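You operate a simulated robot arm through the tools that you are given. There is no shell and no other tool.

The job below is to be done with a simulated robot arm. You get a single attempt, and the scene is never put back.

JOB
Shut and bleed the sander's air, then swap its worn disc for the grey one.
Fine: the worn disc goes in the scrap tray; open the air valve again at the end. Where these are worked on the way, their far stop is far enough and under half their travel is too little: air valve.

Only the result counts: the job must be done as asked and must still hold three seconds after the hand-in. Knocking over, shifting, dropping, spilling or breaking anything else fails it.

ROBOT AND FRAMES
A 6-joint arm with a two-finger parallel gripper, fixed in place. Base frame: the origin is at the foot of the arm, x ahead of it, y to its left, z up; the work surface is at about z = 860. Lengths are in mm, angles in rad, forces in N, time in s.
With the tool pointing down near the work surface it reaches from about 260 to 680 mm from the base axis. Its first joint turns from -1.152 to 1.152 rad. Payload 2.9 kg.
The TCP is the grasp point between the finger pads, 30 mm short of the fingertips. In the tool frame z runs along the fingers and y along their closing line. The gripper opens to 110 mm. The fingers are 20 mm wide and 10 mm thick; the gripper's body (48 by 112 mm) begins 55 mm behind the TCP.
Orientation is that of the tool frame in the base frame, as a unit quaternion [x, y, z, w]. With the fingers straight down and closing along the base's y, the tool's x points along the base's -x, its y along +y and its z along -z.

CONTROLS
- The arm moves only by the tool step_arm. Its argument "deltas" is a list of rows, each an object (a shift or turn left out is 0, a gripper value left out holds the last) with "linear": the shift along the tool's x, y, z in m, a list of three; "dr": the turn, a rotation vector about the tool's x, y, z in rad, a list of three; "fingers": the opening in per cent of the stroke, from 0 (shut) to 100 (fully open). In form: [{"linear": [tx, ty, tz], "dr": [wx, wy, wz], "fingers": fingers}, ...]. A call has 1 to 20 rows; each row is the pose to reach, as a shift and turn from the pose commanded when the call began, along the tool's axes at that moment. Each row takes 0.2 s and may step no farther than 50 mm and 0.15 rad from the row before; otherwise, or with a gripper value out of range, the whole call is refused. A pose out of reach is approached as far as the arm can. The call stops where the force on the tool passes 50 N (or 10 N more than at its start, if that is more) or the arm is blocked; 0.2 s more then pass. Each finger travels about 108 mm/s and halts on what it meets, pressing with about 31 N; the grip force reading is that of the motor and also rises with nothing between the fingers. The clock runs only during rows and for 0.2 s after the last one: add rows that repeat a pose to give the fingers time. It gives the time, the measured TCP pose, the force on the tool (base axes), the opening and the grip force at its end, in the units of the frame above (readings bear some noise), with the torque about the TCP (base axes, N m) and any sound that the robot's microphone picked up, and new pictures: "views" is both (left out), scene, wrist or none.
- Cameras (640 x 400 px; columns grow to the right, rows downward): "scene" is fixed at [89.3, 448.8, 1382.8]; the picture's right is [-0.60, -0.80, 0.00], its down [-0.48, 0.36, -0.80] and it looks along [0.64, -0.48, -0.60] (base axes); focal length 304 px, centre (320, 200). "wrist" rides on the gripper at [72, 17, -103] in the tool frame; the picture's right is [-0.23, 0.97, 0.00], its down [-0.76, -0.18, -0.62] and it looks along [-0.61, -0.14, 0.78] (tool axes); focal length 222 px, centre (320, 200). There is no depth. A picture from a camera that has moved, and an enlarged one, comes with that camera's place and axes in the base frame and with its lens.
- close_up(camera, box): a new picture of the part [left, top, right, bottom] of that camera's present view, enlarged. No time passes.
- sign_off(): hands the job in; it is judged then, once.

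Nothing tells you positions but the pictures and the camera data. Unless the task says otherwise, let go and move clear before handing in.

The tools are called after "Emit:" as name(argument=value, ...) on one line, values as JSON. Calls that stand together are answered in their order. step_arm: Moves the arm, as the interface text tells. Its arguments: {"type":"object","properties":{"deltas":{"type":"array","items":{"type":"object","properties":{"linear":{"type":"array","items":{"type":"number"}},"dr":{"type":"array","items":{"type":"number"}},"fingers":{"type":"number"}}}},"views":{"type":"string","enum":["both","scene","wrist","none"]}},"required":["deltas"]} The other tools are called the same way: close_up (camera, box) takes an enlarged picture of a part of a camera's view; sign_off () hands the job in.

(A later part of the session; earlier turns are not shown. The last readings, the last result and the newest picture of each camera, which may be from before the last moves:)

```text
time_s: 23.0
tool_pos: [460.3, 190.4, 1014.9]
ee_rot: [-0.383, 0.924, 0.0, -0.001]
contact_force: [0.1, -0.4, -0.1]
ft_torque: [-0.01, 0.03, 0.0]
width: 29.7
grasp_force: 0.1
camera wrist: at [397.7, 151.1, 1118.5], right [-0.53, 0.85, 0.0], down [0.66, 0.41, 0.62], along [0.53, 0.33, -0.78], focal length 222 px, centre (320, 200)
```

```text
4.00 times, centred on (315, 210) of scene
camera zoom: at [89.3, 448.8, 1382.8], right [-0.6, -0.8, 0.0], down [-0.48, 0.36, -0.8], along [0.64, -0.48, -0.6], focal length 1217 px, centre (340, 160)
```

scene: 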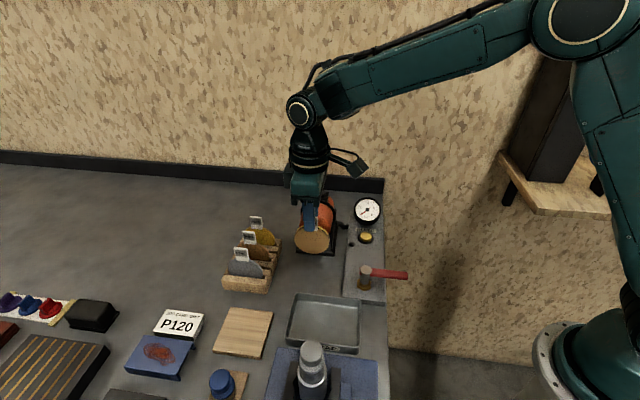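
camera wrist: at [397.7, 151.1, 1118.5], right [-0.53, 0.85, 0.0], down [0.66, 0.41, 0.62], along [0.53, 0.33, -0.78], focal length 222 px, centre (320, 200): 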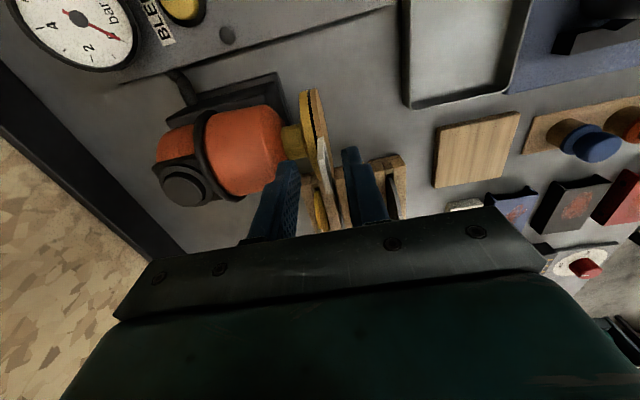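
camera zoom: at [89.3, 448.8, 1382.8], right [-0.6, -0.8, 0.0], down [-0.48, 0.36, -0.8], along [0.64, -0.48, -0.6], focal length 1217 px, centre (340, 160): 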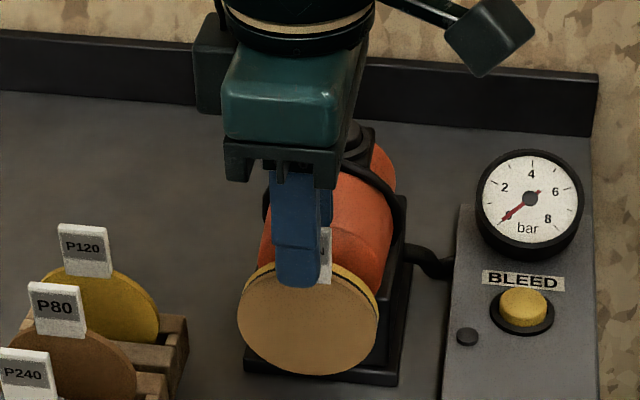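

The tag sits centred between the fingers. I'll close on it.

Emit:
step_arm(deltas=[{"linear": [0, 0, 0], "fingers": 10}, {"linear": [0, 0, 0], "fingers": 0}, {"linear": [0, 0, 0], "fingers": 0}, {"linear": [0, 0, 0], "fingers": 0}], views="both")

Emit:
close_up(camera="wrist", box=[240, 80, 400, 220])

```text
time_s: 24.0
tool_pos: [458.5, 192.6, 1015.4]
ee_rot: [-0.386, 0.923, 0.0, -0.001]
contact_force: [-20.1, 20.0, 3.4]
ft_torque: [0.6, 0.67, -0.06]
width: 3.0
grasp_force: 31.0
camera wrist: at [396.5, 152.4, 1118.7], right [-0.53, 0.85, 0.0], down [0.66, 0.42, 0.62], along [0.53, 0.33, -0.78], focal length 222 px, centre (320, 200)
```

scene: 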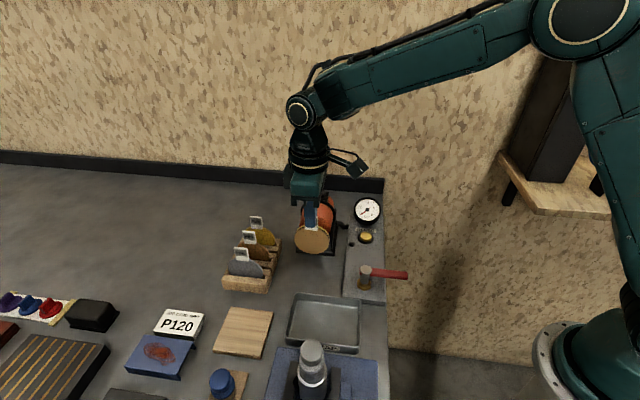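
wrist: 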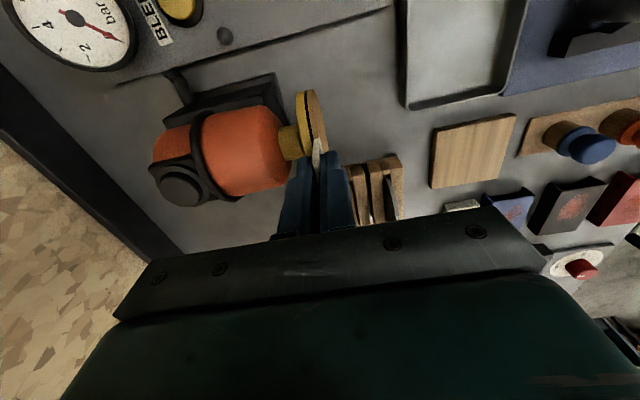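

```text
2.86 times, centred on (320, 150) of wrist
camera zoom: at [396.5, 152.4, 1118.7], right [-0.53, 0.85, 0.0], down [0.66, 0.42, 0.62], along [0.53, 0.33, -0.78], focal length 635 px, centre (320, 343)
```

zoom: 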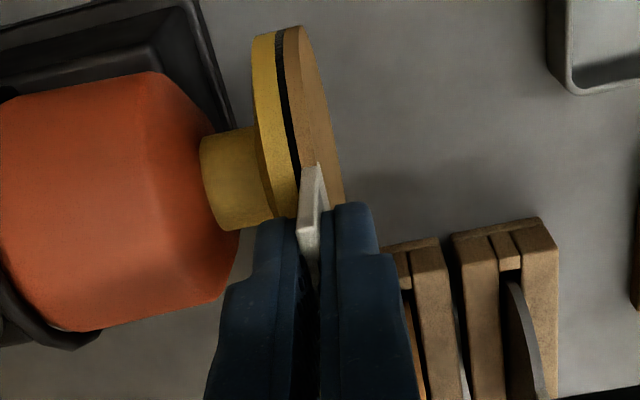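

The grip closed on a 3 mm tag, with the tool about 2 mm behind it. I'll pull straight off along the sander's axis in small steps.

Emit:
step_arm(deltas=[{"linear": [0, 0.003, 0], "fingers": 0}, {"linear": [0, 0.006, 0]}, {"linear": [0, 0.009, 0]}, {"linear": [0, 0.012, 0]}, {"linear": [0, 0.015, 0]}, {"linear": [0, 0.018, 0]}], views="both")

Emit:
close_up(camera="wrist", box=[240, 80, 400, 220])

Emit:
close_up(camera="scene", box=[270, 160, 360, 260])

```text
time_s: 25.4
tool_pos: [447.0, 203.3, 1016.2]
ee_rot: [-0.382, 0.924, 0.0, 0.0]
contact_force: [0.1, 0.3, 0.1]
ft_torque: [-0.03, 0.02, -0.04]
width: 2.9
grasp_force: 30.5
camera wrist: at [384.4, 164.2, 1118.3], right [-0.53, 0.85, 0.0], down [0.66, 0.41, 0.62], along [0.53, 0.33, -0.78], focal length 222 px, centre (320, 200)
```

scene: 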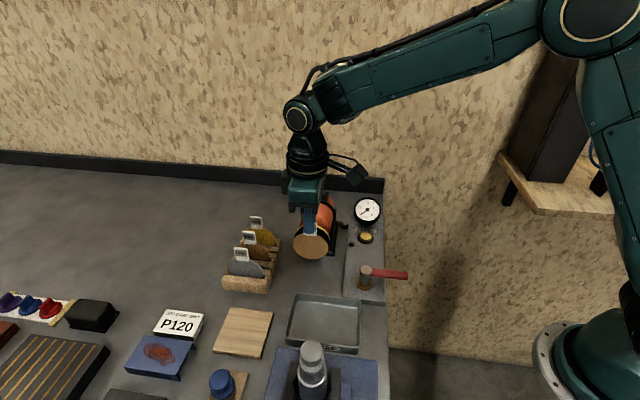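
wrist: 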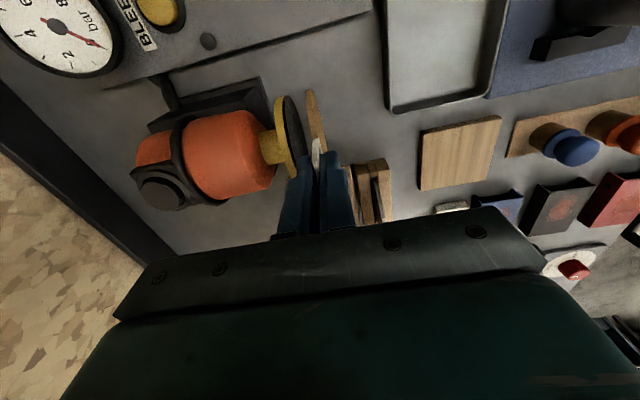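

```text
2.86 times, centred on (320, 150) of wrist
camera zoom: at [384.4, 164.2, 1118.3], right [-0.53, 0.85, 0.0], down [0.66, 0.41, 0.62], along [0.53, 0.33, -0.78], focal length 635 px, centre (320, 343)
```

zoom: 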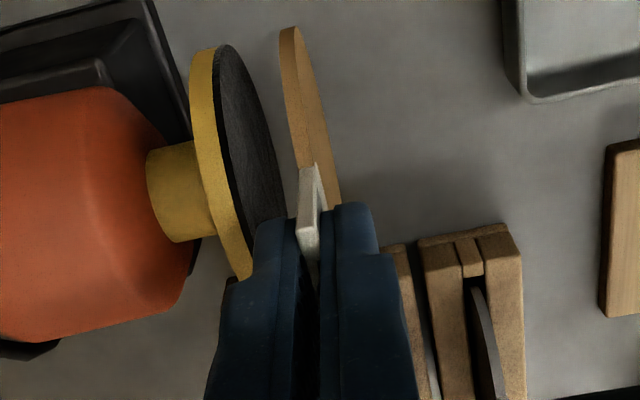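

```text
4.00 times, centred on (315, 210) of scene
camera zoom: at [89.3, 448.8, 1382.8], right [-0.6, -0.8, 0.0], down [-0.48, 0.36, -0.8], along [0.64, -0.48, -0.6], focal length 1217 px, centre (340, 160)
```

zoom: 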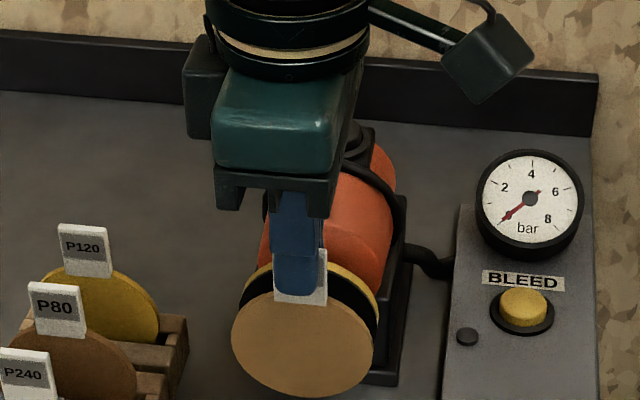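

The worn disc came off cleanly. I'll retreat, lift and carry it over the scrap tray, turning so it will lie along the tray's long side.

Emit:
step_arm(deltas=[{"linear": [0, 0.02, -0.02], "fingers": 0}, {"linear": [0, 0.04, -0.05]}, {"linear": [0.005, 0.06, -0.084], "dr": [0, 0, 0.131]}, {"linear": [0.012, 0.075, -0.084], "dr": [0, 0, 0.262]}, {"linear": [0.018, 0.088, -0.084], "dr": [0, 0, 0.393]}, {"linear": [0.024, 0.1, -0.084], "dr": [0, 0, 0.524]}, {"linear": [0.03, 0.11, -0.084], "dr": [0, 0, 0.655]}, {"linear": [0.036, 0.118, -0.084], "dr": [0, 0, 0.785]}, {"linear": [0.042, 0.124, -0.084], "dr": [0, 0, 0.916]}, {"linear": [0.0464, 0.1261, -0.084], "dr": [0, 0, 1.047]}, {"linear": [0.0464, 0.1261, -0.084], "dr": [0, 0, 1.178]}, {"linear": [0.0464, 0.1261, -0.084], "dr": [0, 0, 1.309]}, {"linear": [0.0464, 0.1261, -0.084], "dr": [0, 0, 1.44]}, {"linear": [0.0464, 0.1261, -0.084], "dr": [0, 0, 1.5708]}, {"linear": [0.0464, 0.1261, -0.084], "dr": [0, 0, 1.5708]}], views="both")

Emit:
close_up(camera="scene", box=[200, 200, 400, 400])

```text
time_s: 28.6
tool_pos: [325.5, 260.2, 1101.5]
ee_rot: [0.383, 0.924, -0.001, 0.001]
contact_force: [-0.5, 0.1, 0.0]
ft_torque: [0.01, 0.0, 0.0]
width: 3.2
grasp_force: 30.7
camera wrist: at [285.5, 324.2, 1203.3], right [0.85, 0.53, 0.0], down [0.41, -0.66, 0.62], along [0.33, -0.53, -0.78], focal length 222 px, centre (320, 200)
```

scene: 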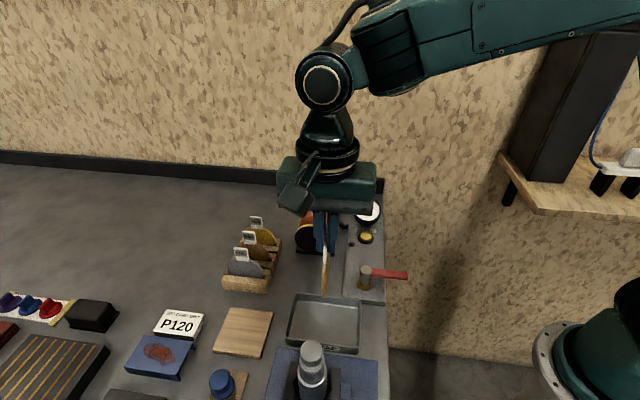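
wrist: 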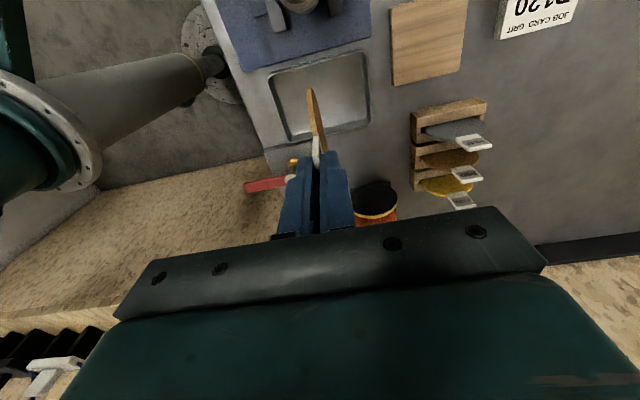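

```text
2.00 times, centred on (300, 300) of scene
camera zoom: at [89.3, 448.8, 1382.8], right [-0.6, -0.8, 0.0], down [-0.48, 0.36, -0.8], along [0.64, -0.48, -0.6], focal length 608 px, centre (360, 0)
```

zoom: 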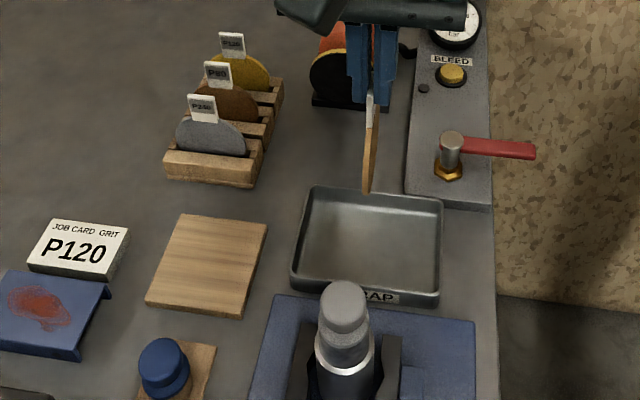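

Emit:
close_up(camera="wrist", box=[220, 0, 400, 180])

Emit:
close_up(camera="scene", box=[270, 280, 400, 400])

```text
2.22 times, centred on (310, 90) of wrist
camera zoom: at [285.5, 324.2, 1203.3], right [0.85, 0.53, 0.0], down [0.41, -0.66, 0.62], along [0.33, -0.53, -0.78], focal length 494 px, centre (342, 444)
```

zoom: 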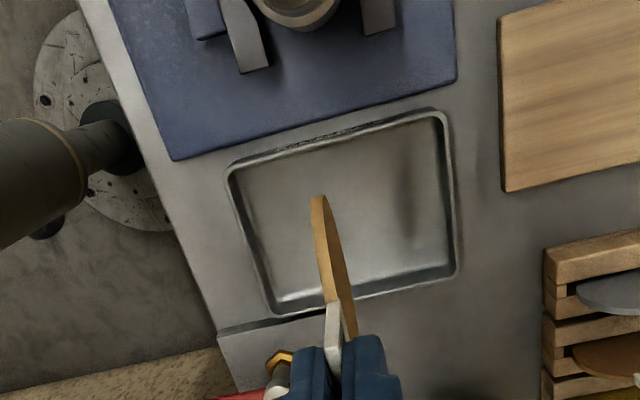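

```text
3.33 times, centred on (335, 340) of scene
camera zoom: at [89.3, 448.8, 1382.8], right [-0.6, -0.8, 0.0], down [-0.48, 0.36, -0.8], along [0.64, -0.48, -0.6], focal length 1014 px, centre (270, -267)
```

zoom: 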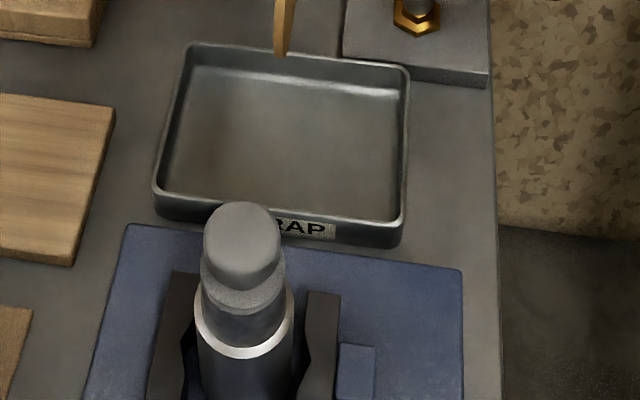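

The tray centre is near (334, 252), about 126 mm long along (0.7, 0.7) with its rim at z ≈ 878. I'll tilt the tool 40° so the disc lies down gently along the tray, staying above it for now.

Emit:
step_arm(deltas=[{"linear": [-0.0024, 0.0043, 0.018], "dr": [0.14, 0, 0], "fingers": 0}, {"linear": [-0.0048, 0.0086, 0.036], "dr": [0.28, 0, 0]}, {"linear": [-0.0072, 0.0129, 0.054], "dr": [0.42, 0, 0]}, {"linear": [-0.0096, 0.0172, 0.072], "dr": [0.56, 0, 0]}, {"linear": [-0.012, 0.0215, 0.09], "dr": [0.7, 0, 0]}, {"linear": [-0.012, 0.0215, 0.09], "dr": [0.7, 0, 0]}], views="both")

Emit:
close_up(camera="scene", box=[240, 200, 400, 400])

Emit:
close_up(camera="wrist", box=[220, 0, 400, 180])

```text
time_s: 30.0
tool_pos: [352.4, 264.4, 1008.9]
ee_rot: [0.411, 0.843, -0.324, -0.125]
contact_force: [-1.6, 1.2, -0.3]
ft_torque: [-0.01, -0.14, 0.23]
width: 3.1
grasp_force: 30.6
out of reach, approached as far as the arm can: row 4, 5
camera wrist: at [366.2, 373.9, 1071.4], right [0.74, 0.26, -0.62], down [0.67, -0.39, 0.63], along [-0.08, -0.88, -0.47], focal length 222 px, centre (320, 200)
```

scene: 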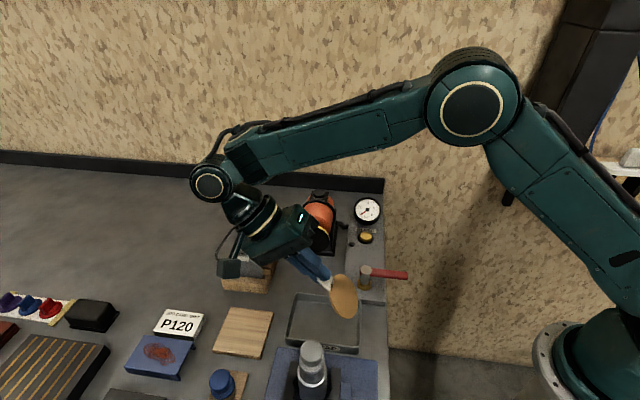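
wrist: 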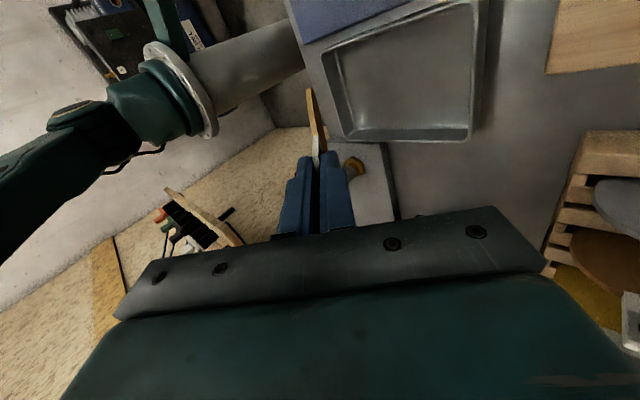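

```text
2.00 times, centred on (320, 300) of scene
camera zoom: at [89.3, 448.8, 1382.8], right [-0.6, -0.8, 0.0], down [-0.48, 0.36, -0.8], along [0.64, -0.48, -0.6], focal length 608 px, centre (320, 0)
```

zoom: 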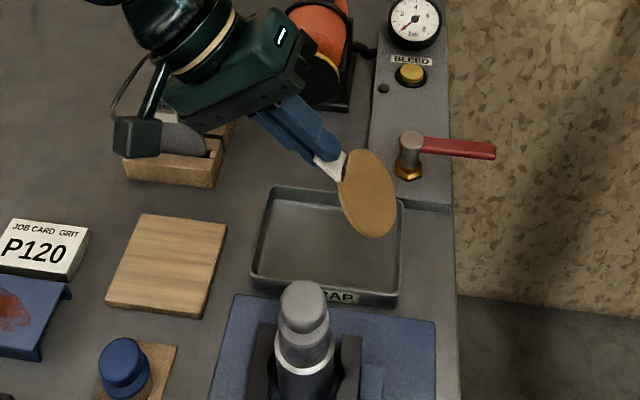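

```text
2.22 times, centred on (310, 90) of wrist
camera zoom: at [366.2, 373.9, 1071.4], right [0.74, 0.26, -0.62], down [0.67, -0.39, 0.63], along [-0.08, -0.88, -0.47], focal length 494 px, centre (342, 444)
```

zoom: 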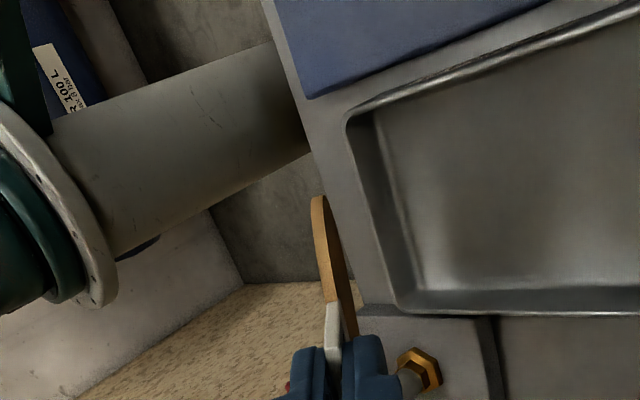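

The arm ran out of range at 40°, so I'll ease back to about 24° of tilt, where it tracked properly, and re-check.

Emit:
step_arm(deltas=[{"linear": [0, -0.01, 0.0084], "dr": [-0.14, 0, 0], "fingers": 0}, {"linear": [0, -0.0199, 0.0167], "dr": [-0.28, 0, 0]}, {"linear": [0, -0.0199, 0.0167], "dr": [-0.28, 0, 0]}], views="both")

Emit:
close_up(camera="scene", box=[240, 200, 400, 400])

Emit:
close_up(camera="wrist", box=[220, 0, 400, 180])

```text
time_s: 30.8
tool_pos: [311.6, 319.4, 1029.8]
ee_rot: [0.373, 0.901, -0.205, -0.085]
contact_force: [-0.3, 0.6, 0.0]
ft_torque: [-0.02, -0.04, 0.03]
width: 3.0
grasp_force: 31.2
out of reach, approached as far as the arm can: row 1, 2, 3
camera wrist: at [302.3, 413.3, 1115.0], right [0.78, 0.46, -0.42], down [0.62, -0.46, 0.64], along [0.1, -0.76, -0.64], focal length 222 px, centre (320, 200)
```

scene: 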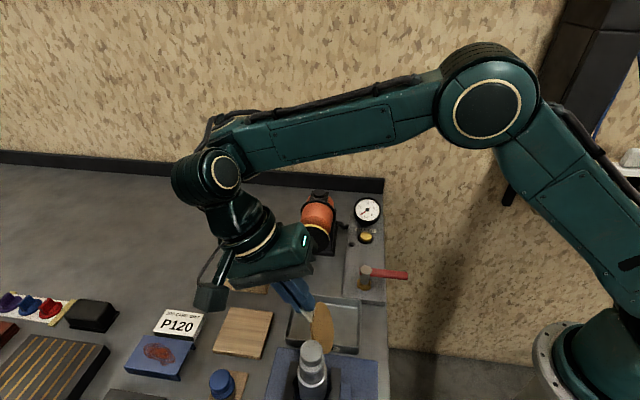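
wrist: 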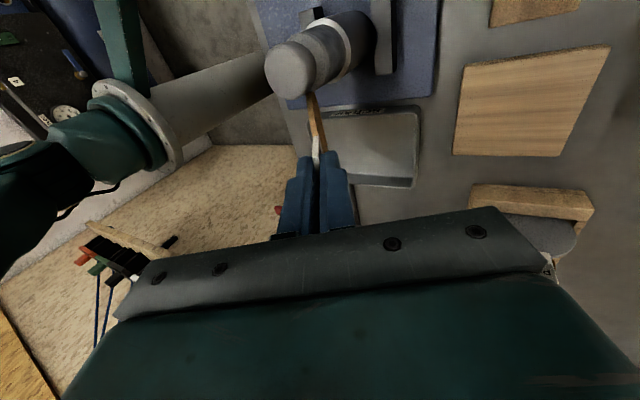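

```text
2.00 times, centred on (320, 300) of scene
camera zoom: at [89.4, 448.7, 1382.8], right [-0.6, -0.8, 0.0], down [-0.48, 0.36, -0.8], along [0.64, -0.48, -0.6], focal length 608 px, centre (320, 0)
```

zoom: 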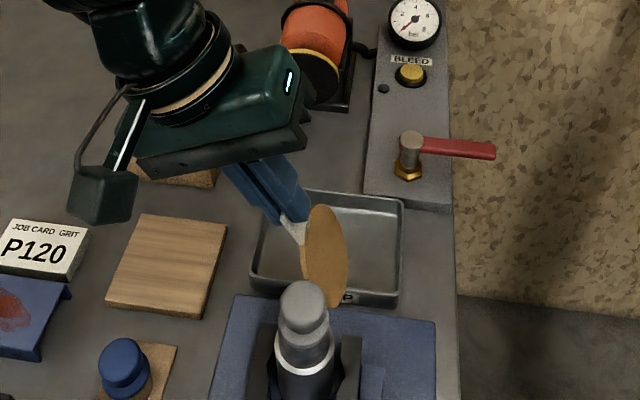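

```text
2.22 times, centred on (310, 90) of wrist
camera zoom: at [302.3, 413.3, 1115.0], right [0.78, 0.46, -0.42], down [0.62, -0.46, 0.64], along [0.1, -0.76, -0.64], focal length 494 px, centre (342, 444)
```

zoom: 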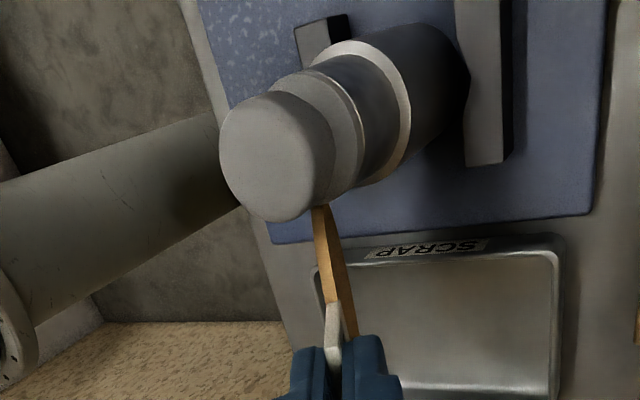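

The arm jumped to a fallback pose near the bottle at about (254, 340). I'll move away from it and up in a small step before anything else.

Emit:
step_arm(deltas=[{"linear": [-0.015, -0.008, -0.018], "fingers": 0}, {"linear": [-0.03, -0.012, -0.027]}], views="scene")

```text
time_s: 31.4
tool_pos: [331.1, 298.5, 1059.3]
ee_rot: [0.374, 0.904, -0.192, -0.079]
contact_force: [0.6, 0.6, -0.8]
ft_torque: [0.02, 0.01, -0.06]
width: 3.0
grasp_force: 30.9
```

scene: 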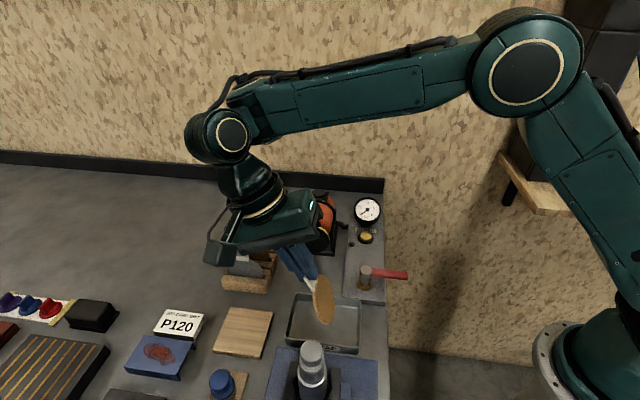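

The commanded pose follows the pose actually reached, so control is good again. I'll go back to a nearly upright tool with about 0.2 rad of tilt over the tray.

Emit:
step_arm(deltas=[{"linear": [-0.009, -0.013, 0.0022], "dr": [-0.075, 0, 0], "fingers": 0}, {"linear": [-0.018, -0.026, 0.0043], "dr": [-0.15, 0, 0]}, {"linear": [-0.0271, -0.0391, 0.0065], "dr": [-0.22, 0, 0]}, {"linear": [-0.0271, -0.0391, 0.0065], "dr": [-0.22, 0, 0]}], views="both")

Emit:
close_up(camera="scene", box=[240, 200, 400, 400])

```text
time_s: 32.4
tool_pos: [308.2, 341.5, 1119.8]
ee_rot: [0.401, 0.91, -0.099, -0.029]
contact_force: [-0.5, 0.9, -0.4]
ft_torque: [0.02, -0.01, -0.01]
width: 2.9
grasp_force: 30.9
out of reach, approached as far as the arm can: row 1, 2, 3, 4
camera wrist: at [285.9, 421.8, 1215.4], right [0.86, 0.47, -0.19], down [0.47, -0.58, 0.67], along [0.2, -0.66, -0.72], focal length 222 px, centre (320, 200)
```

scene: 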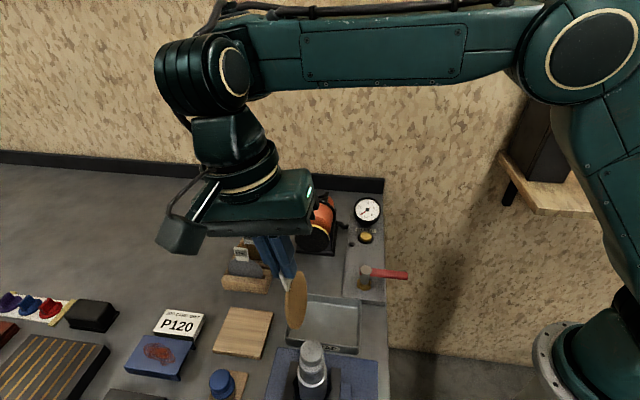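
wrist: 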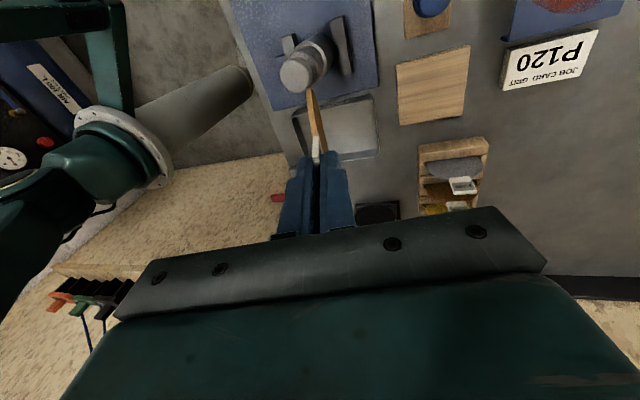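

```text
2.00 times, centred on (320, 300) of scene
camera zoom: at [89.3, 448.7, 1382.8], right [-0.6, -0.8, 0.0], down [-0.48, 0.36, -0.8], along [0.64, -0.48, -0.6], focal length 608 px, centre (320, 0)
```

zoom: 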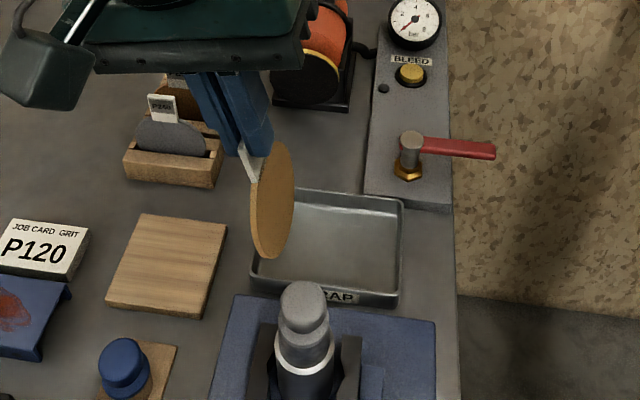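

The solver seems caught against a wrist limit in this yaw. I'll straighten the tool upright here, clear of everything, then yaw back away from the limit.

Emit:
step_arm(deltas=[{"linear": [0, 0, -0.01], "dr": [-0.1, 0, -0.05], "fingers": 0}, {"linear": [0, 0, -0.02], "dr": [-0.2, 0, -0.1]}, {"linear": [0, 0, -0.02], "dr": [-0.2, 0, -0.1]}], views="both")

```text
time_s: 33.2
tool_pos: [282.0, 406.8, 1173.7]
ee_rot: [0.335, 0.942, 0.002, -0.005]
contact_force: [-0.6, -0.3, 0.1]
ft_torque: [0.02, -0.04, 0.0]
width: 2.9
grasp_force: 30.9
out of reach, approached as far as the arm can: row 1, 2, 3
camera wrist: at [237.0, 465.3, 1277.1], right [0.79, 0.61, 0.0], down [0.48, -0.62, 0.62], along [0.37, -0.49, -0.79], focal length 222 px, centre (320, 200)
```

scene: 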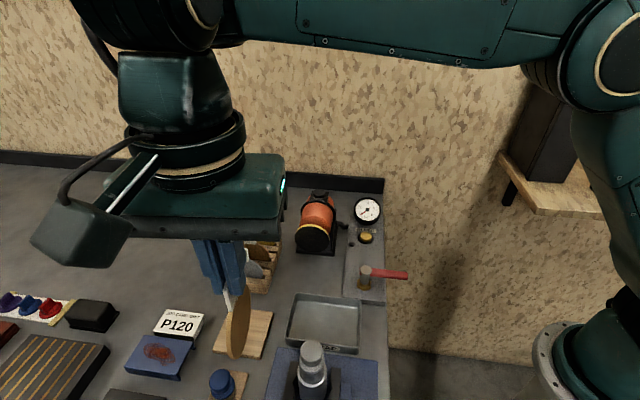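
wrist: 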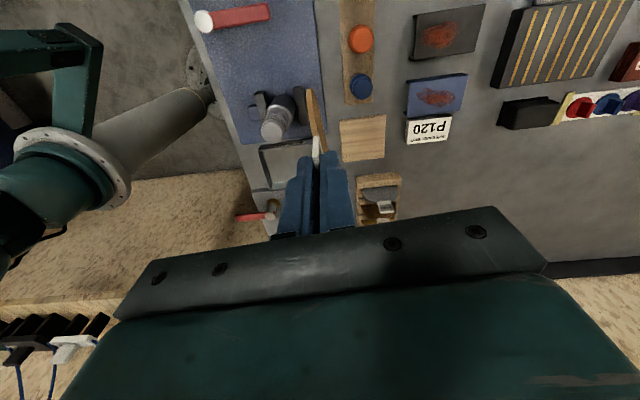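

The arm is clear of everything here, upright at (282, 407, 1174). I'll try a pure yaw away from the suspected limit and check whether it tracks.

Emit:
step_arm(deltas=[{"linear": [0, 0, 0], "dr": [0, 0, -0.1], "fingers": 0}, {"linear": [0, 0, 0], "dr": [0, 0, -0.2]}, {"linear": [0, 0, 0], "dr": [0, 0, -0.3]}], views="scene")

```text
time_s: 34.0
tool_pos: [281.8, 408.1, 1171.3]
ee_rot: [0.192, 0.981, 0.002, -0.005]
contact_force: [1.0, 0.8, -0.2]
ft_torque: [0.01, 0.02, 0.0]
width: 3.0
grasp_force: 30.9
```

scene: 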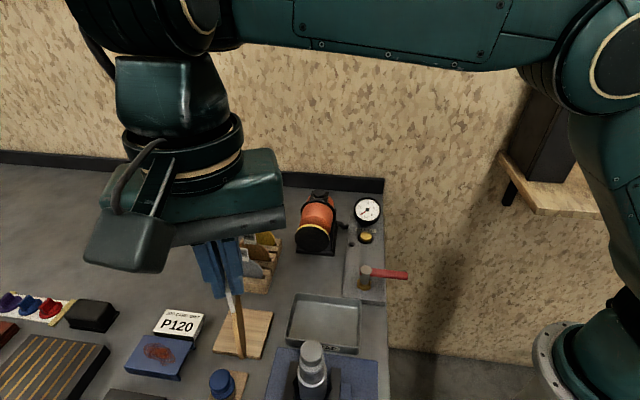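

Yaw away from the limit tracks well. I'll carry the disc high past the bottle back over the tray, keeping this safer yaw (about −25°).

Emit:
step_arm(deltas=[{"linear": [-0.0204, -0.0278, 0.002], "dr": [0, 0, 0.01], "fingers": 0}, {"linear": [-0.0407, -0.0556, 0.004], "dr": [0, 0, 0.02]}, {"linear": [-0.0611, -0.0834, 0.006], "dr": [0, 0, 0.03]}, {"linear": [-0.0814, -0.1112, 0.008], "dr": [0, 0, 0.04]}, {"linear": [-0.1018, -0.139, 0.01], "dr": [0, 0, 0.05]}, {"linear": [-0.1018, -0.139, 0.01], "dr": [0, 0, 0.05]}], views="both")

```text
time_s: 35.4
tool_pos: [309.3, 335.4, 1199.3]
ee_rot: [0.216, 0.976, 0.0, -0.006]
contact_force: [-1.6, 0.3, 0.0]
ft_torque: [-0.03, 0.0, 0.0]
width: 2.9
grasp_force: 31.2
out of reach, approached as far as the arm can: row 1, 2, 3, 4, 5, 6
camera wrist: at [252.5, 380.9, 1302.5], right [0.62, 0.79, 0.0], down [0.62, -0.49, 0.61], along [0.48, -0.38, -0.79], focal length 222 px, centre (320, 200)
```

scene: 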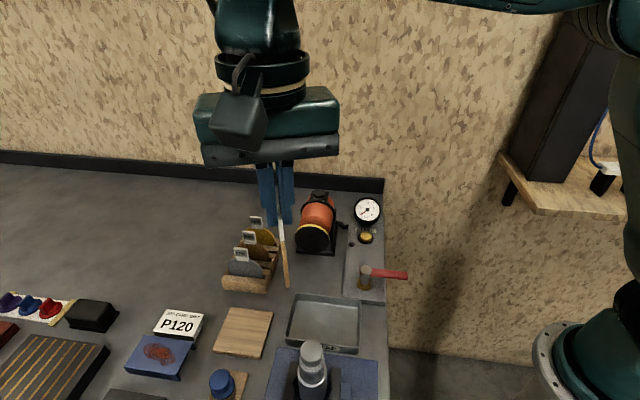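
wrist: 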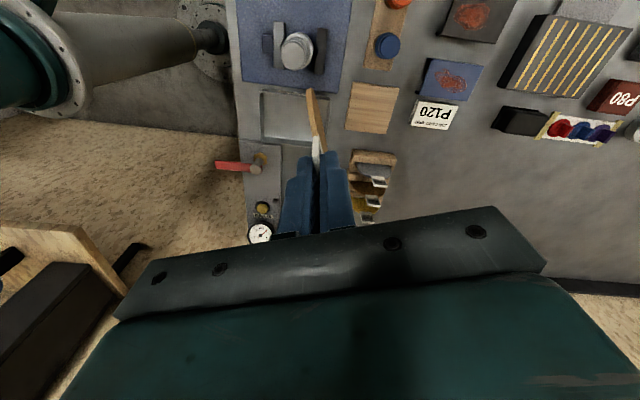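

The target radius wasn't reachable at this height. I'll test a pure lowering here, still above the bottle top, to learn which limit is active.

Emit:
step_arm(deltas=[{"linear": [0, 0, 0.02], "fingers": 0}, {"linear": [0, 0, 0.04]}, {"linear": [0, 0, 0.06]}], views="scene")

```text
time_s: 36.2
tool_pos: [310.2, 350.5, 1191.5]
ee_rot: [0.217, 0.976, 0.0, -0.006]
contact_force: [-0.9, 0.2, 0.4]
ft_torque: [0.0, -0.02, -0.04]
width: 2.9
grasp_force: 31.2
out of reach, approached as far as the arm can: row 1, 2, 3
```

scene: 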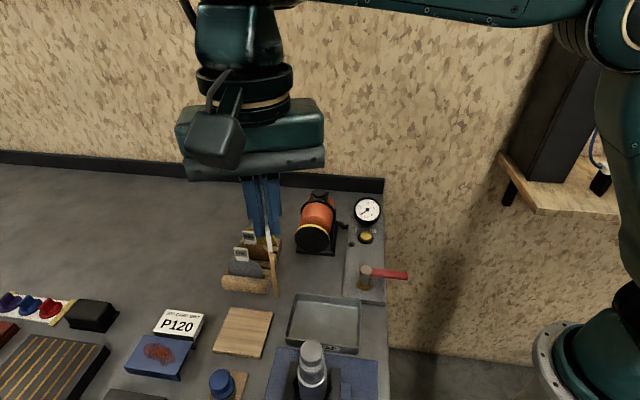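

I'll test whether yaw matters by turning toward 0° here in free space, then trying to lower.

Emit:
step_arm(deltas=[{"linear": [0, 0, 0], "dr": [0, 0, -0.14], "fingers": 0}, {"linear": [0, 0, 0], "dr": [0, 0, -0.28]}, {"linear": [0, 0, 0], "dr": [0, 0, -0.42]}, {"linear": [0, 0, 0.02], "dr": [0, 0, -0.42]}, {"linear": [0, 0, 0.04], "dr": [0, 0, -0.42]}], views="both")

```text
time_s: 37.4
tool_pos: [320.6, 366.1, 1179.6]
ee_rot: [0.008, 1.0, 0.002, -0.004]
contact_force: [0.1, 0.8, -0.4]
ft_torque: [-0.01, 0.01, 0.01]
width: 3.1
grasp_force: 31.4
out of reach, approached as far as the arm can: row 4, 5
camera wrist: at [249.3, 383.9, 1282.2], right [0.24, 0.97, 0.0], down [0.76, -0.19, 0.62], along [0.6, -0.15, -0.79], focal length 222 px, centre (320, 200)
```

scene: 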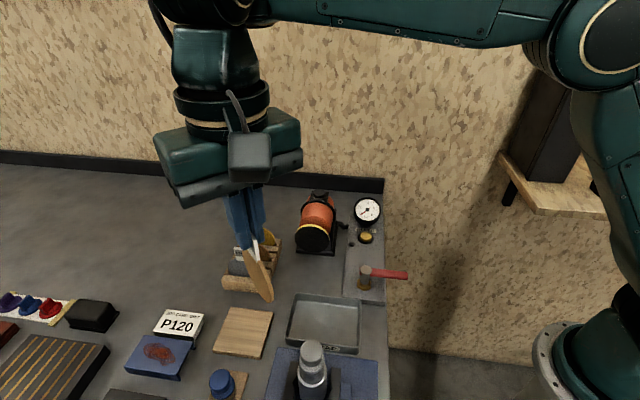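
wrist: 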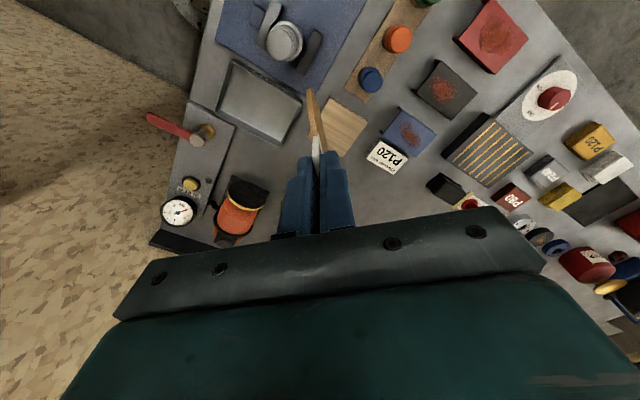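

The limit is independent of yaw and looks like the wrist-pitch joint parked at its stop after the 40° tilt. I'll try tilting the other way, fingers outward, in free space to bring it off the stop.

Emit:
step_arm(deltas=[{"linear": [0, 0, 0], "dr": [-0.075, -0.066, 0], "fingers": 0}, {"linear": [0, 0, 0], "dr": [-0.15, -0.132, 0]}, {"linear": [0, 0, 0], "dr": [-0.225, -0.198, 0]}], views="scene")

```text
time_s: 38.2
tool_pos: [336.0, 392.5, 1221.4]
ee_rot: [0.008, 0.996, 0.065, 0.051]
contact_force: [-1.1, -0.2, -0.6]
ft_torque: [0.0, 0.0, -0.01]
width: 2.9
grasp_force: 30.9
out of reach, approached as far as the arm can: row 1, 2, 3
```

scene: 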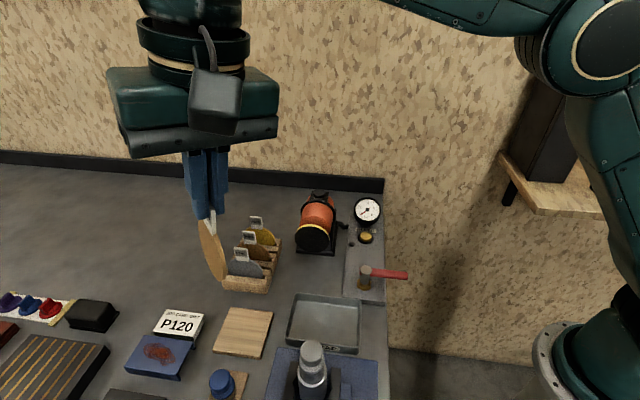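

Emit:
step_arm(deltas=[{"linear": [0, 0, -0.015], "fingers": 0}, {"linear": [0, 0, -0.03]}], views="scene")

```text
time_s: 38.8
tool_pos: [333.3, 389.3, 1250.3]
ee_rot: [0.008, 0.996, 0.066, 0.051]
contact_force: [1.0, 0.7, -0.1]
ft_torque: [0.0, 0.0, 0.03]
width: 2.9
grasp_force: 31.0
```

scene: 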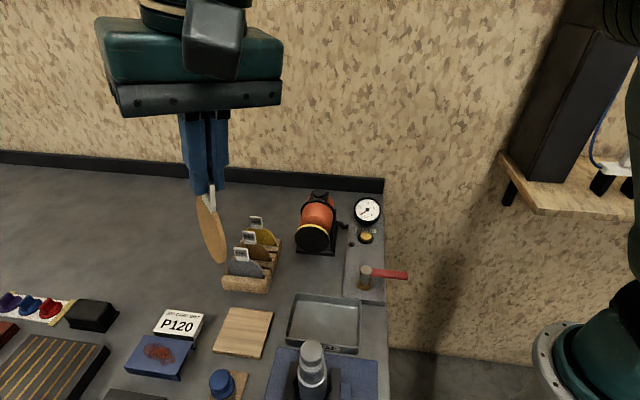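

Emit:
close_up(camera="scene", box=[80, 0, 400, 200])

Emit:
close_up(camera="wrist", box=[0, 0, 640, 400])

```text
2.00 times, centred on (240, 100) of scene
camera zoom: at [89.3, 448.8, 1382.8], right [-0.6, -0.8, 0.0], down [-0.48, 0.36, -0.8], along [0.64, -0.48, -0.6], focal length 608 px, centre (480, 400)
```

zoom: 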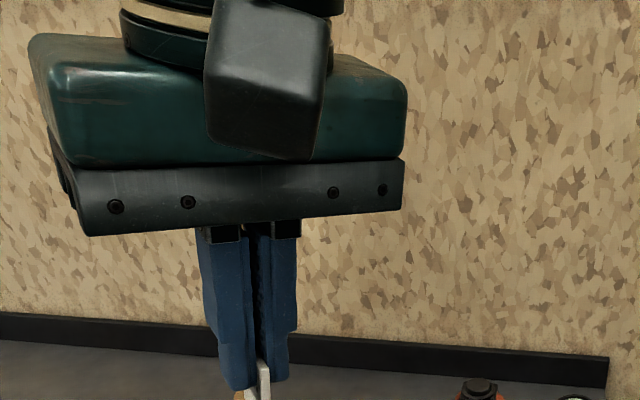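

```text
1.00 times, centred on (320, 200) of wrist (not enlarged: the box is as wide or as high as the picture)
camera zoom: at [250.1, 393.5, 1346.0], right [0.23, 0.96, 0.15], down [0.69, -0.27, 0.67], along [0.68, -0.05, -0.73], focal length 222 px, centre (320, 200)
```

zoom: 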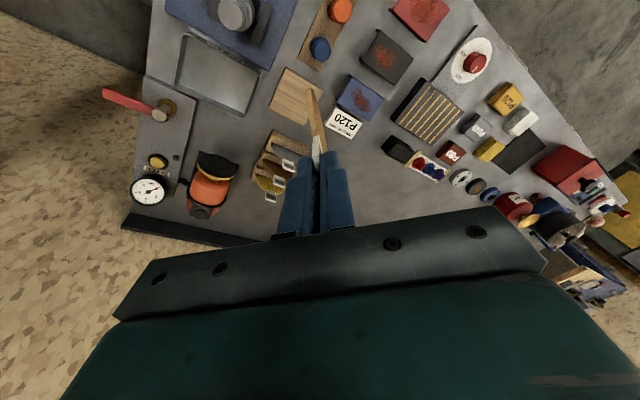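

I'll move to the region near the original start pose, high and clear, and see whether the arm recovers its normal range there.

Emit:
step_arm(deltas=[{"linear": [-0.017, -0.039, 0.001], "dr": [0.018, 0.016, 0], "fingers": 0}, {"linear": [-0.034, -0.078, 0.002], "dr": [0.036, 0.032, 0]}, {"linear": [-0.051, -0.118, 0.003], "dr": [0.053, 0.047, 0]}, {"linear": [-0.068, -0.157, 0.004], "dr": [0.071, 0.062, 0]}, {"linear": [-0.085, -0.196, 0.005], "dr": [0.089, 0.078, 0]}, {"linear": [-0.102, -0.235, 0.006], "dr": [0.106, 0.093, 0]}, {"linear": [-0.1195, -0.2745, 0.0064], "dr": [0.124, 0.109, 0]}, {"linear": [-0.1195, -0.2745, 0.0064], "dr": [0.124, 0.109, 0]}], views="scene")

```text
time_s: 40.6
tool_pos: [452.8, 109.7, 1219.9]
ee_rot: [0.007, 1.0, 0.0, -0.002]
contact_force: [0.2, 0.1, -0.3]
ft_torque: [0.01, 0.02, 0.02]
width: 3.0
grasp_force: 31.0
out of reach, approached as far as the arm can: row 6, 7, 8
```

scene: 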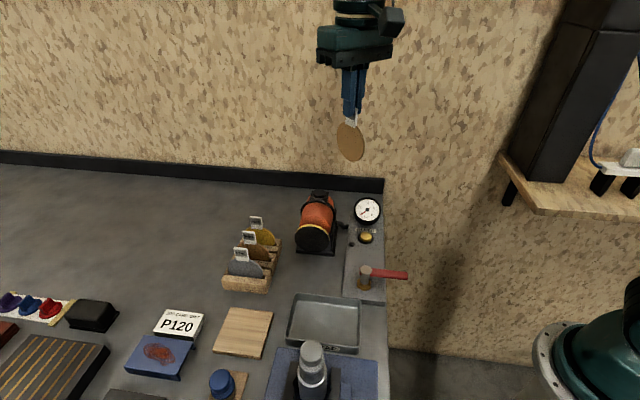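

Emit:
step_arm(deltas=[{"linear": [0.016, -0.003, 0.008], "fingers": 0}, {"linear": [0.032, -0.006, 0.016]}, {"linear": [0.048, -0.009, 0.024]}, {"linear": [0.065, -0.011, 0.031]}, {"linear": [0.065, -0.011, 0.031]}], views="scene")

```text
time_s: 41.8
tool_pos: [387.0, 104.1, 1190.7]
ee_rot: [0.007, 1.0, 0.005, -0.004]
contact_force: [-0.4, 0.1, -0.6]
ft_torque: [-0.03, -0.01, 0.01]
width: 3.1
grasp_force: 31.3
```

scene: 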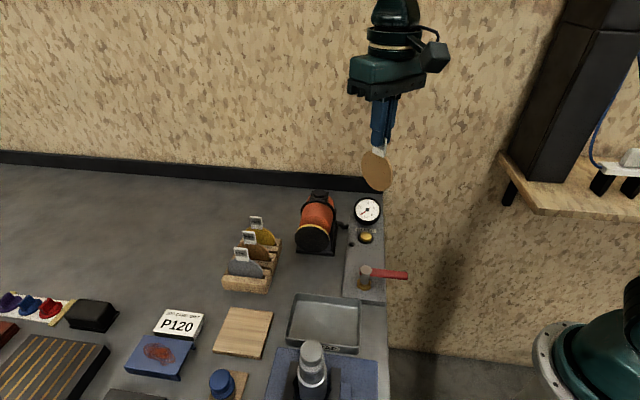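

The arm is back in its normal range: reaching the original start pose raised no flag. From here I'll avoid tilting the fingers inward. Next I'll lower and return over the tray as before.

Emit:
step_arm(deltas=[{"linear": [0, 0, 0.03], "dr": [0, 0, 0.131], "fingers": 0}, {"linear": [0, 0, 0.06], "dr": [0, 0, 0.262]}, {"linear": [0, 0, 0.09], "dr": [0, 0, 0.393]}, {"linear": [0.012, 0.031, 0.09], "dr": [0, 0, 0.524]}, {"linear": [0.025, 0.062, 0.09], "dr": [0, 0, 0.655]}, {"linear": [0.037, 0.094, 0.09], "dr": [0, 0, 0.785]}, {"linear": [0.05, 0.125, 0.09], "dr": [0, 0, 0.785]}, {"linear": [0.058, 0.15, 0.09], "dr": [0, 0, 0.785]}, {"linear": [0.058, 0.15, 0.09], "dr": [0, 0, 0.785]}], views="both")

```text
time_s: 43.8
tool_pos: [329.9, 257.1, 1101.8]
ee_rot: [0.39, 0.921, 0.002, -0.005]
contact_force: [-0.2, 0.3, 1.0]
ft_torque: [0.02, 0.01, 0.03]
width: 3.0
grasp_force: 31.2
camera wrist: at [292.6, 320.5, 1206.0], right [0.86, 0.51, 0.0], down [0.41, -0.68, 0.61], along [0.31, -0.53, -0.79], focal length 222 px, centre (320, 200)
```

scene: 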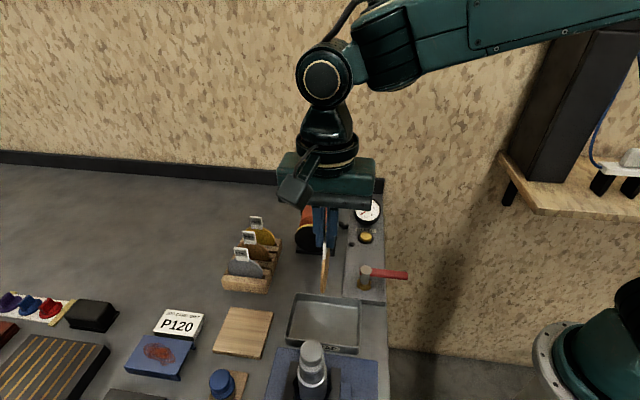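
wrist: 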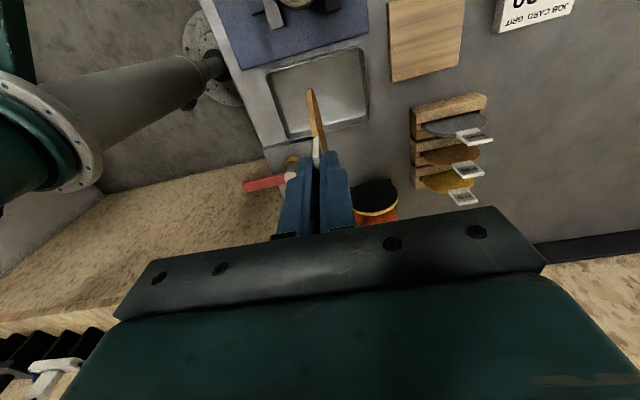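

Back over the tray in the good configuration. Now I'll tilt the other way, with the fingertips leaning outward, which this arm should manage, staying above the tray.

Emit:
step_arm(deltas=[{"linear": [-0.002, 0.003, 0.015], "dr": [-0.117, 0, 0], "fingers": 0}, {"linear": [-0.004, 0.006, 0.03], "dr": [-0.233, 0, 0]}, {"linear": [-0.006, 0.0095, 0.05], "dr": [-0.35, 0, 0]}, {"linear": [-0.006, 0.0095, 0.07], "dr": [-0.35, 0, 0]}, {"linear": [-0.006, 0.0095, 0.07], "dr": [-0.35, 0, 0]}], views="both")

Emit:
close_up(camera="scene", box=[240, 200, 400, 400])

Emit:
close_up(camera="wrist", box=[220, 0, 460, 180])

```text
time_s: 45.0
tool_pos: [339.6, 260.4, 1030.6]
ee_rot: [0.384, 0.906, 0.163, 0.064]
contact_force: [-0.4, 0.6, -0.8]
ft_torque: [-0.01, 0.02, 0.0]
width: 2.8
grasp_force: 30.9
camera wrist: at [276.1, 296.9, 1132.9], right [0.82, 0.47, 0.33], down [0.26, -0.82, 0.52], along [0.51, -0.33, -0.79], focal length 222 px, centre (320, 200)
```

scene: 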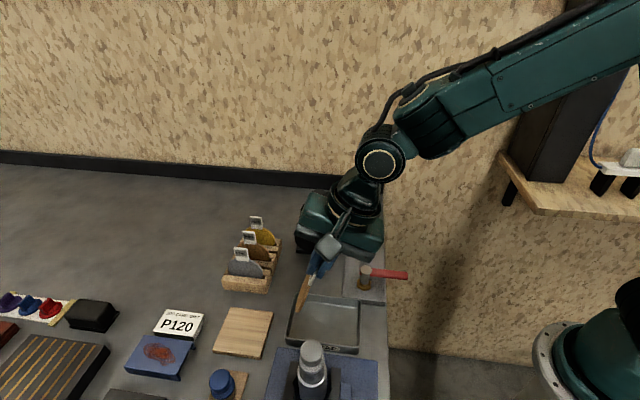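
wrist: 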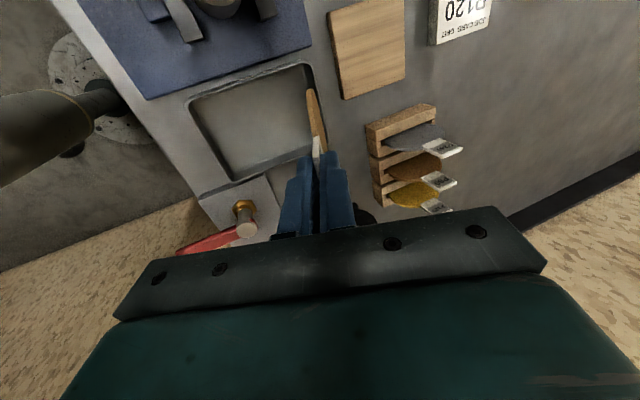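

```text
2.00 times, centred on (320, 300) of scene
camera zoom: at [89.3, 448.8, 1382.8], right [-0.6, -0.8, 0.0], down [-0.48, 0.36, -0.8], along [0.64, -0.48, -0.6], focal length 608 px, centre (320, 0)
```

zoom: 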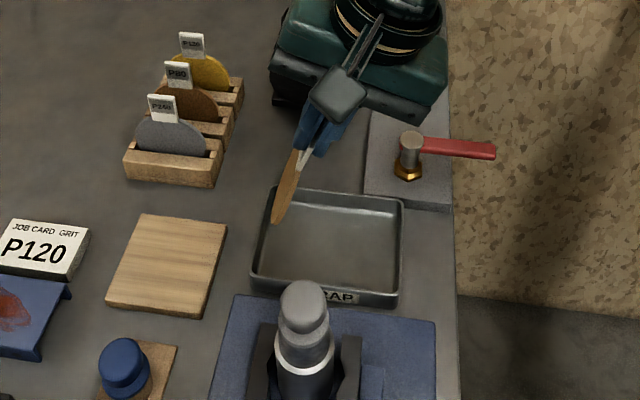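

```text
2.22 times, centred on (340, 90) of wrist
camera zoom: at [276.1, 296.9, 1132.9], right [0.82, 0.47, 0.33], down [0.26, -0.82, 0.52], along [0.51, -0.33, -0.79], focal length 494 px, centre (276, 444)
```

zoom: 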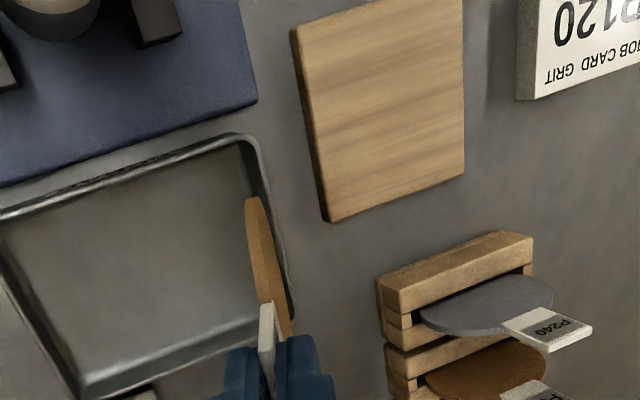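

This tilt tracks well. I'll tilt a little further, to about 34°, and lower toward the tray.

Emit:
step_arm(deltas=[{"linear": [-0.001, -0.018, 0.01], "dr": [-0.125, 0, 0], "fingers": 0}, {"linear": [-0.002, -0.0357, 0.0195], "dr": [-0.25, 0, 0]}, {"linear": [-0.002, -0.0357, 0.0195], "dr": [-0.25, 0, 0]}], views="both")

Emit:
close_up(camera="scene", box=[240, 200, 400, 400])

Emit:
close_up(camera="wrist", box=[160, 0, 400, 180])

```text
time_s: 45.8
tool_pos: [321.4, 239.3, 1000.4]
ee_rot: [0.374, 0.879, 0.275, 0.111]
contact_force: [-0.2, 0.2, 0.1]
ft_torque: [0.03, 0.02, 0.03]
width: 2.9
grasp_force: 31.2
camera wrist: at [239.2, 259.9, 1095.6], right [0.74, 0.39, 0.55], down [0.17, -0.9, 0.4], along [0.65, -0.2, -0.73], focal length 222 px, centre (320, 200)
```

scene: 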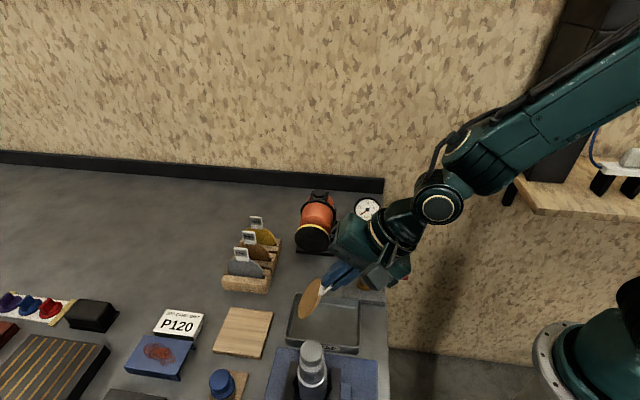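
wrist: 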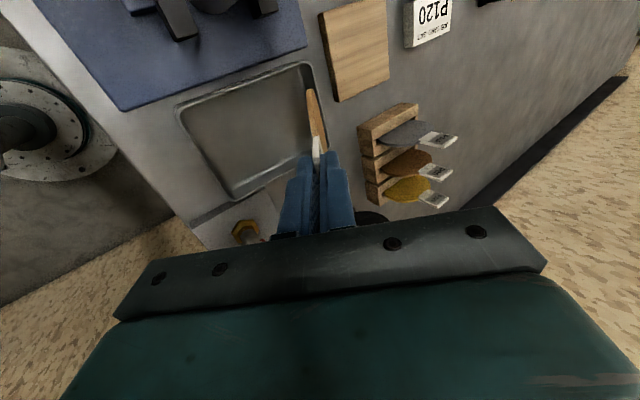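

```text
2.00 times, centred on (320, 300) of scene
camera zoom: at [89.3, 448.7, 1382.8], right [-0.6, -0.8, 0.0], down [-0.48, 0.36, -0.8], along [0.64, -0.48, -0.6], focal length 608 px, centre (320, 0)
```

zoom: 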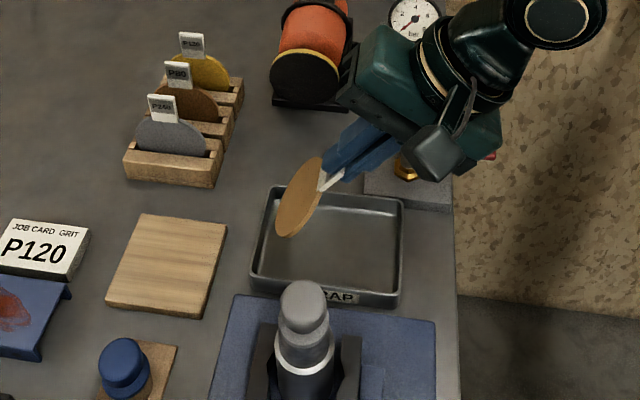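

```text
2.22 times, centred on (280, 90) of wrist
camera zoom: at [239.2, 259.9, 1095.6], right [0.74, 0.39, 0.55], down [0.17, -0.9, 0.4], along [0.65, -0.2, -0.73], focal length 494 px, centre (409, 444)
```

zoom: 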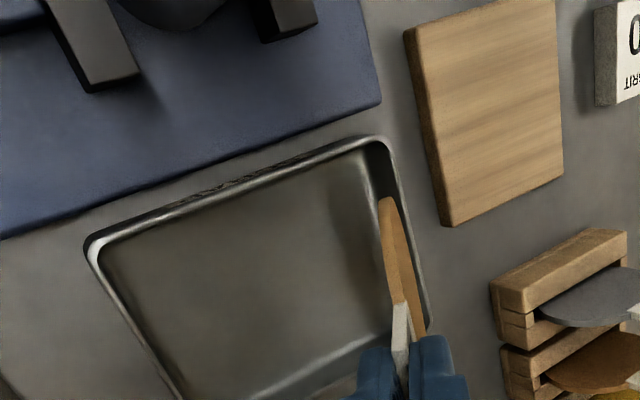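

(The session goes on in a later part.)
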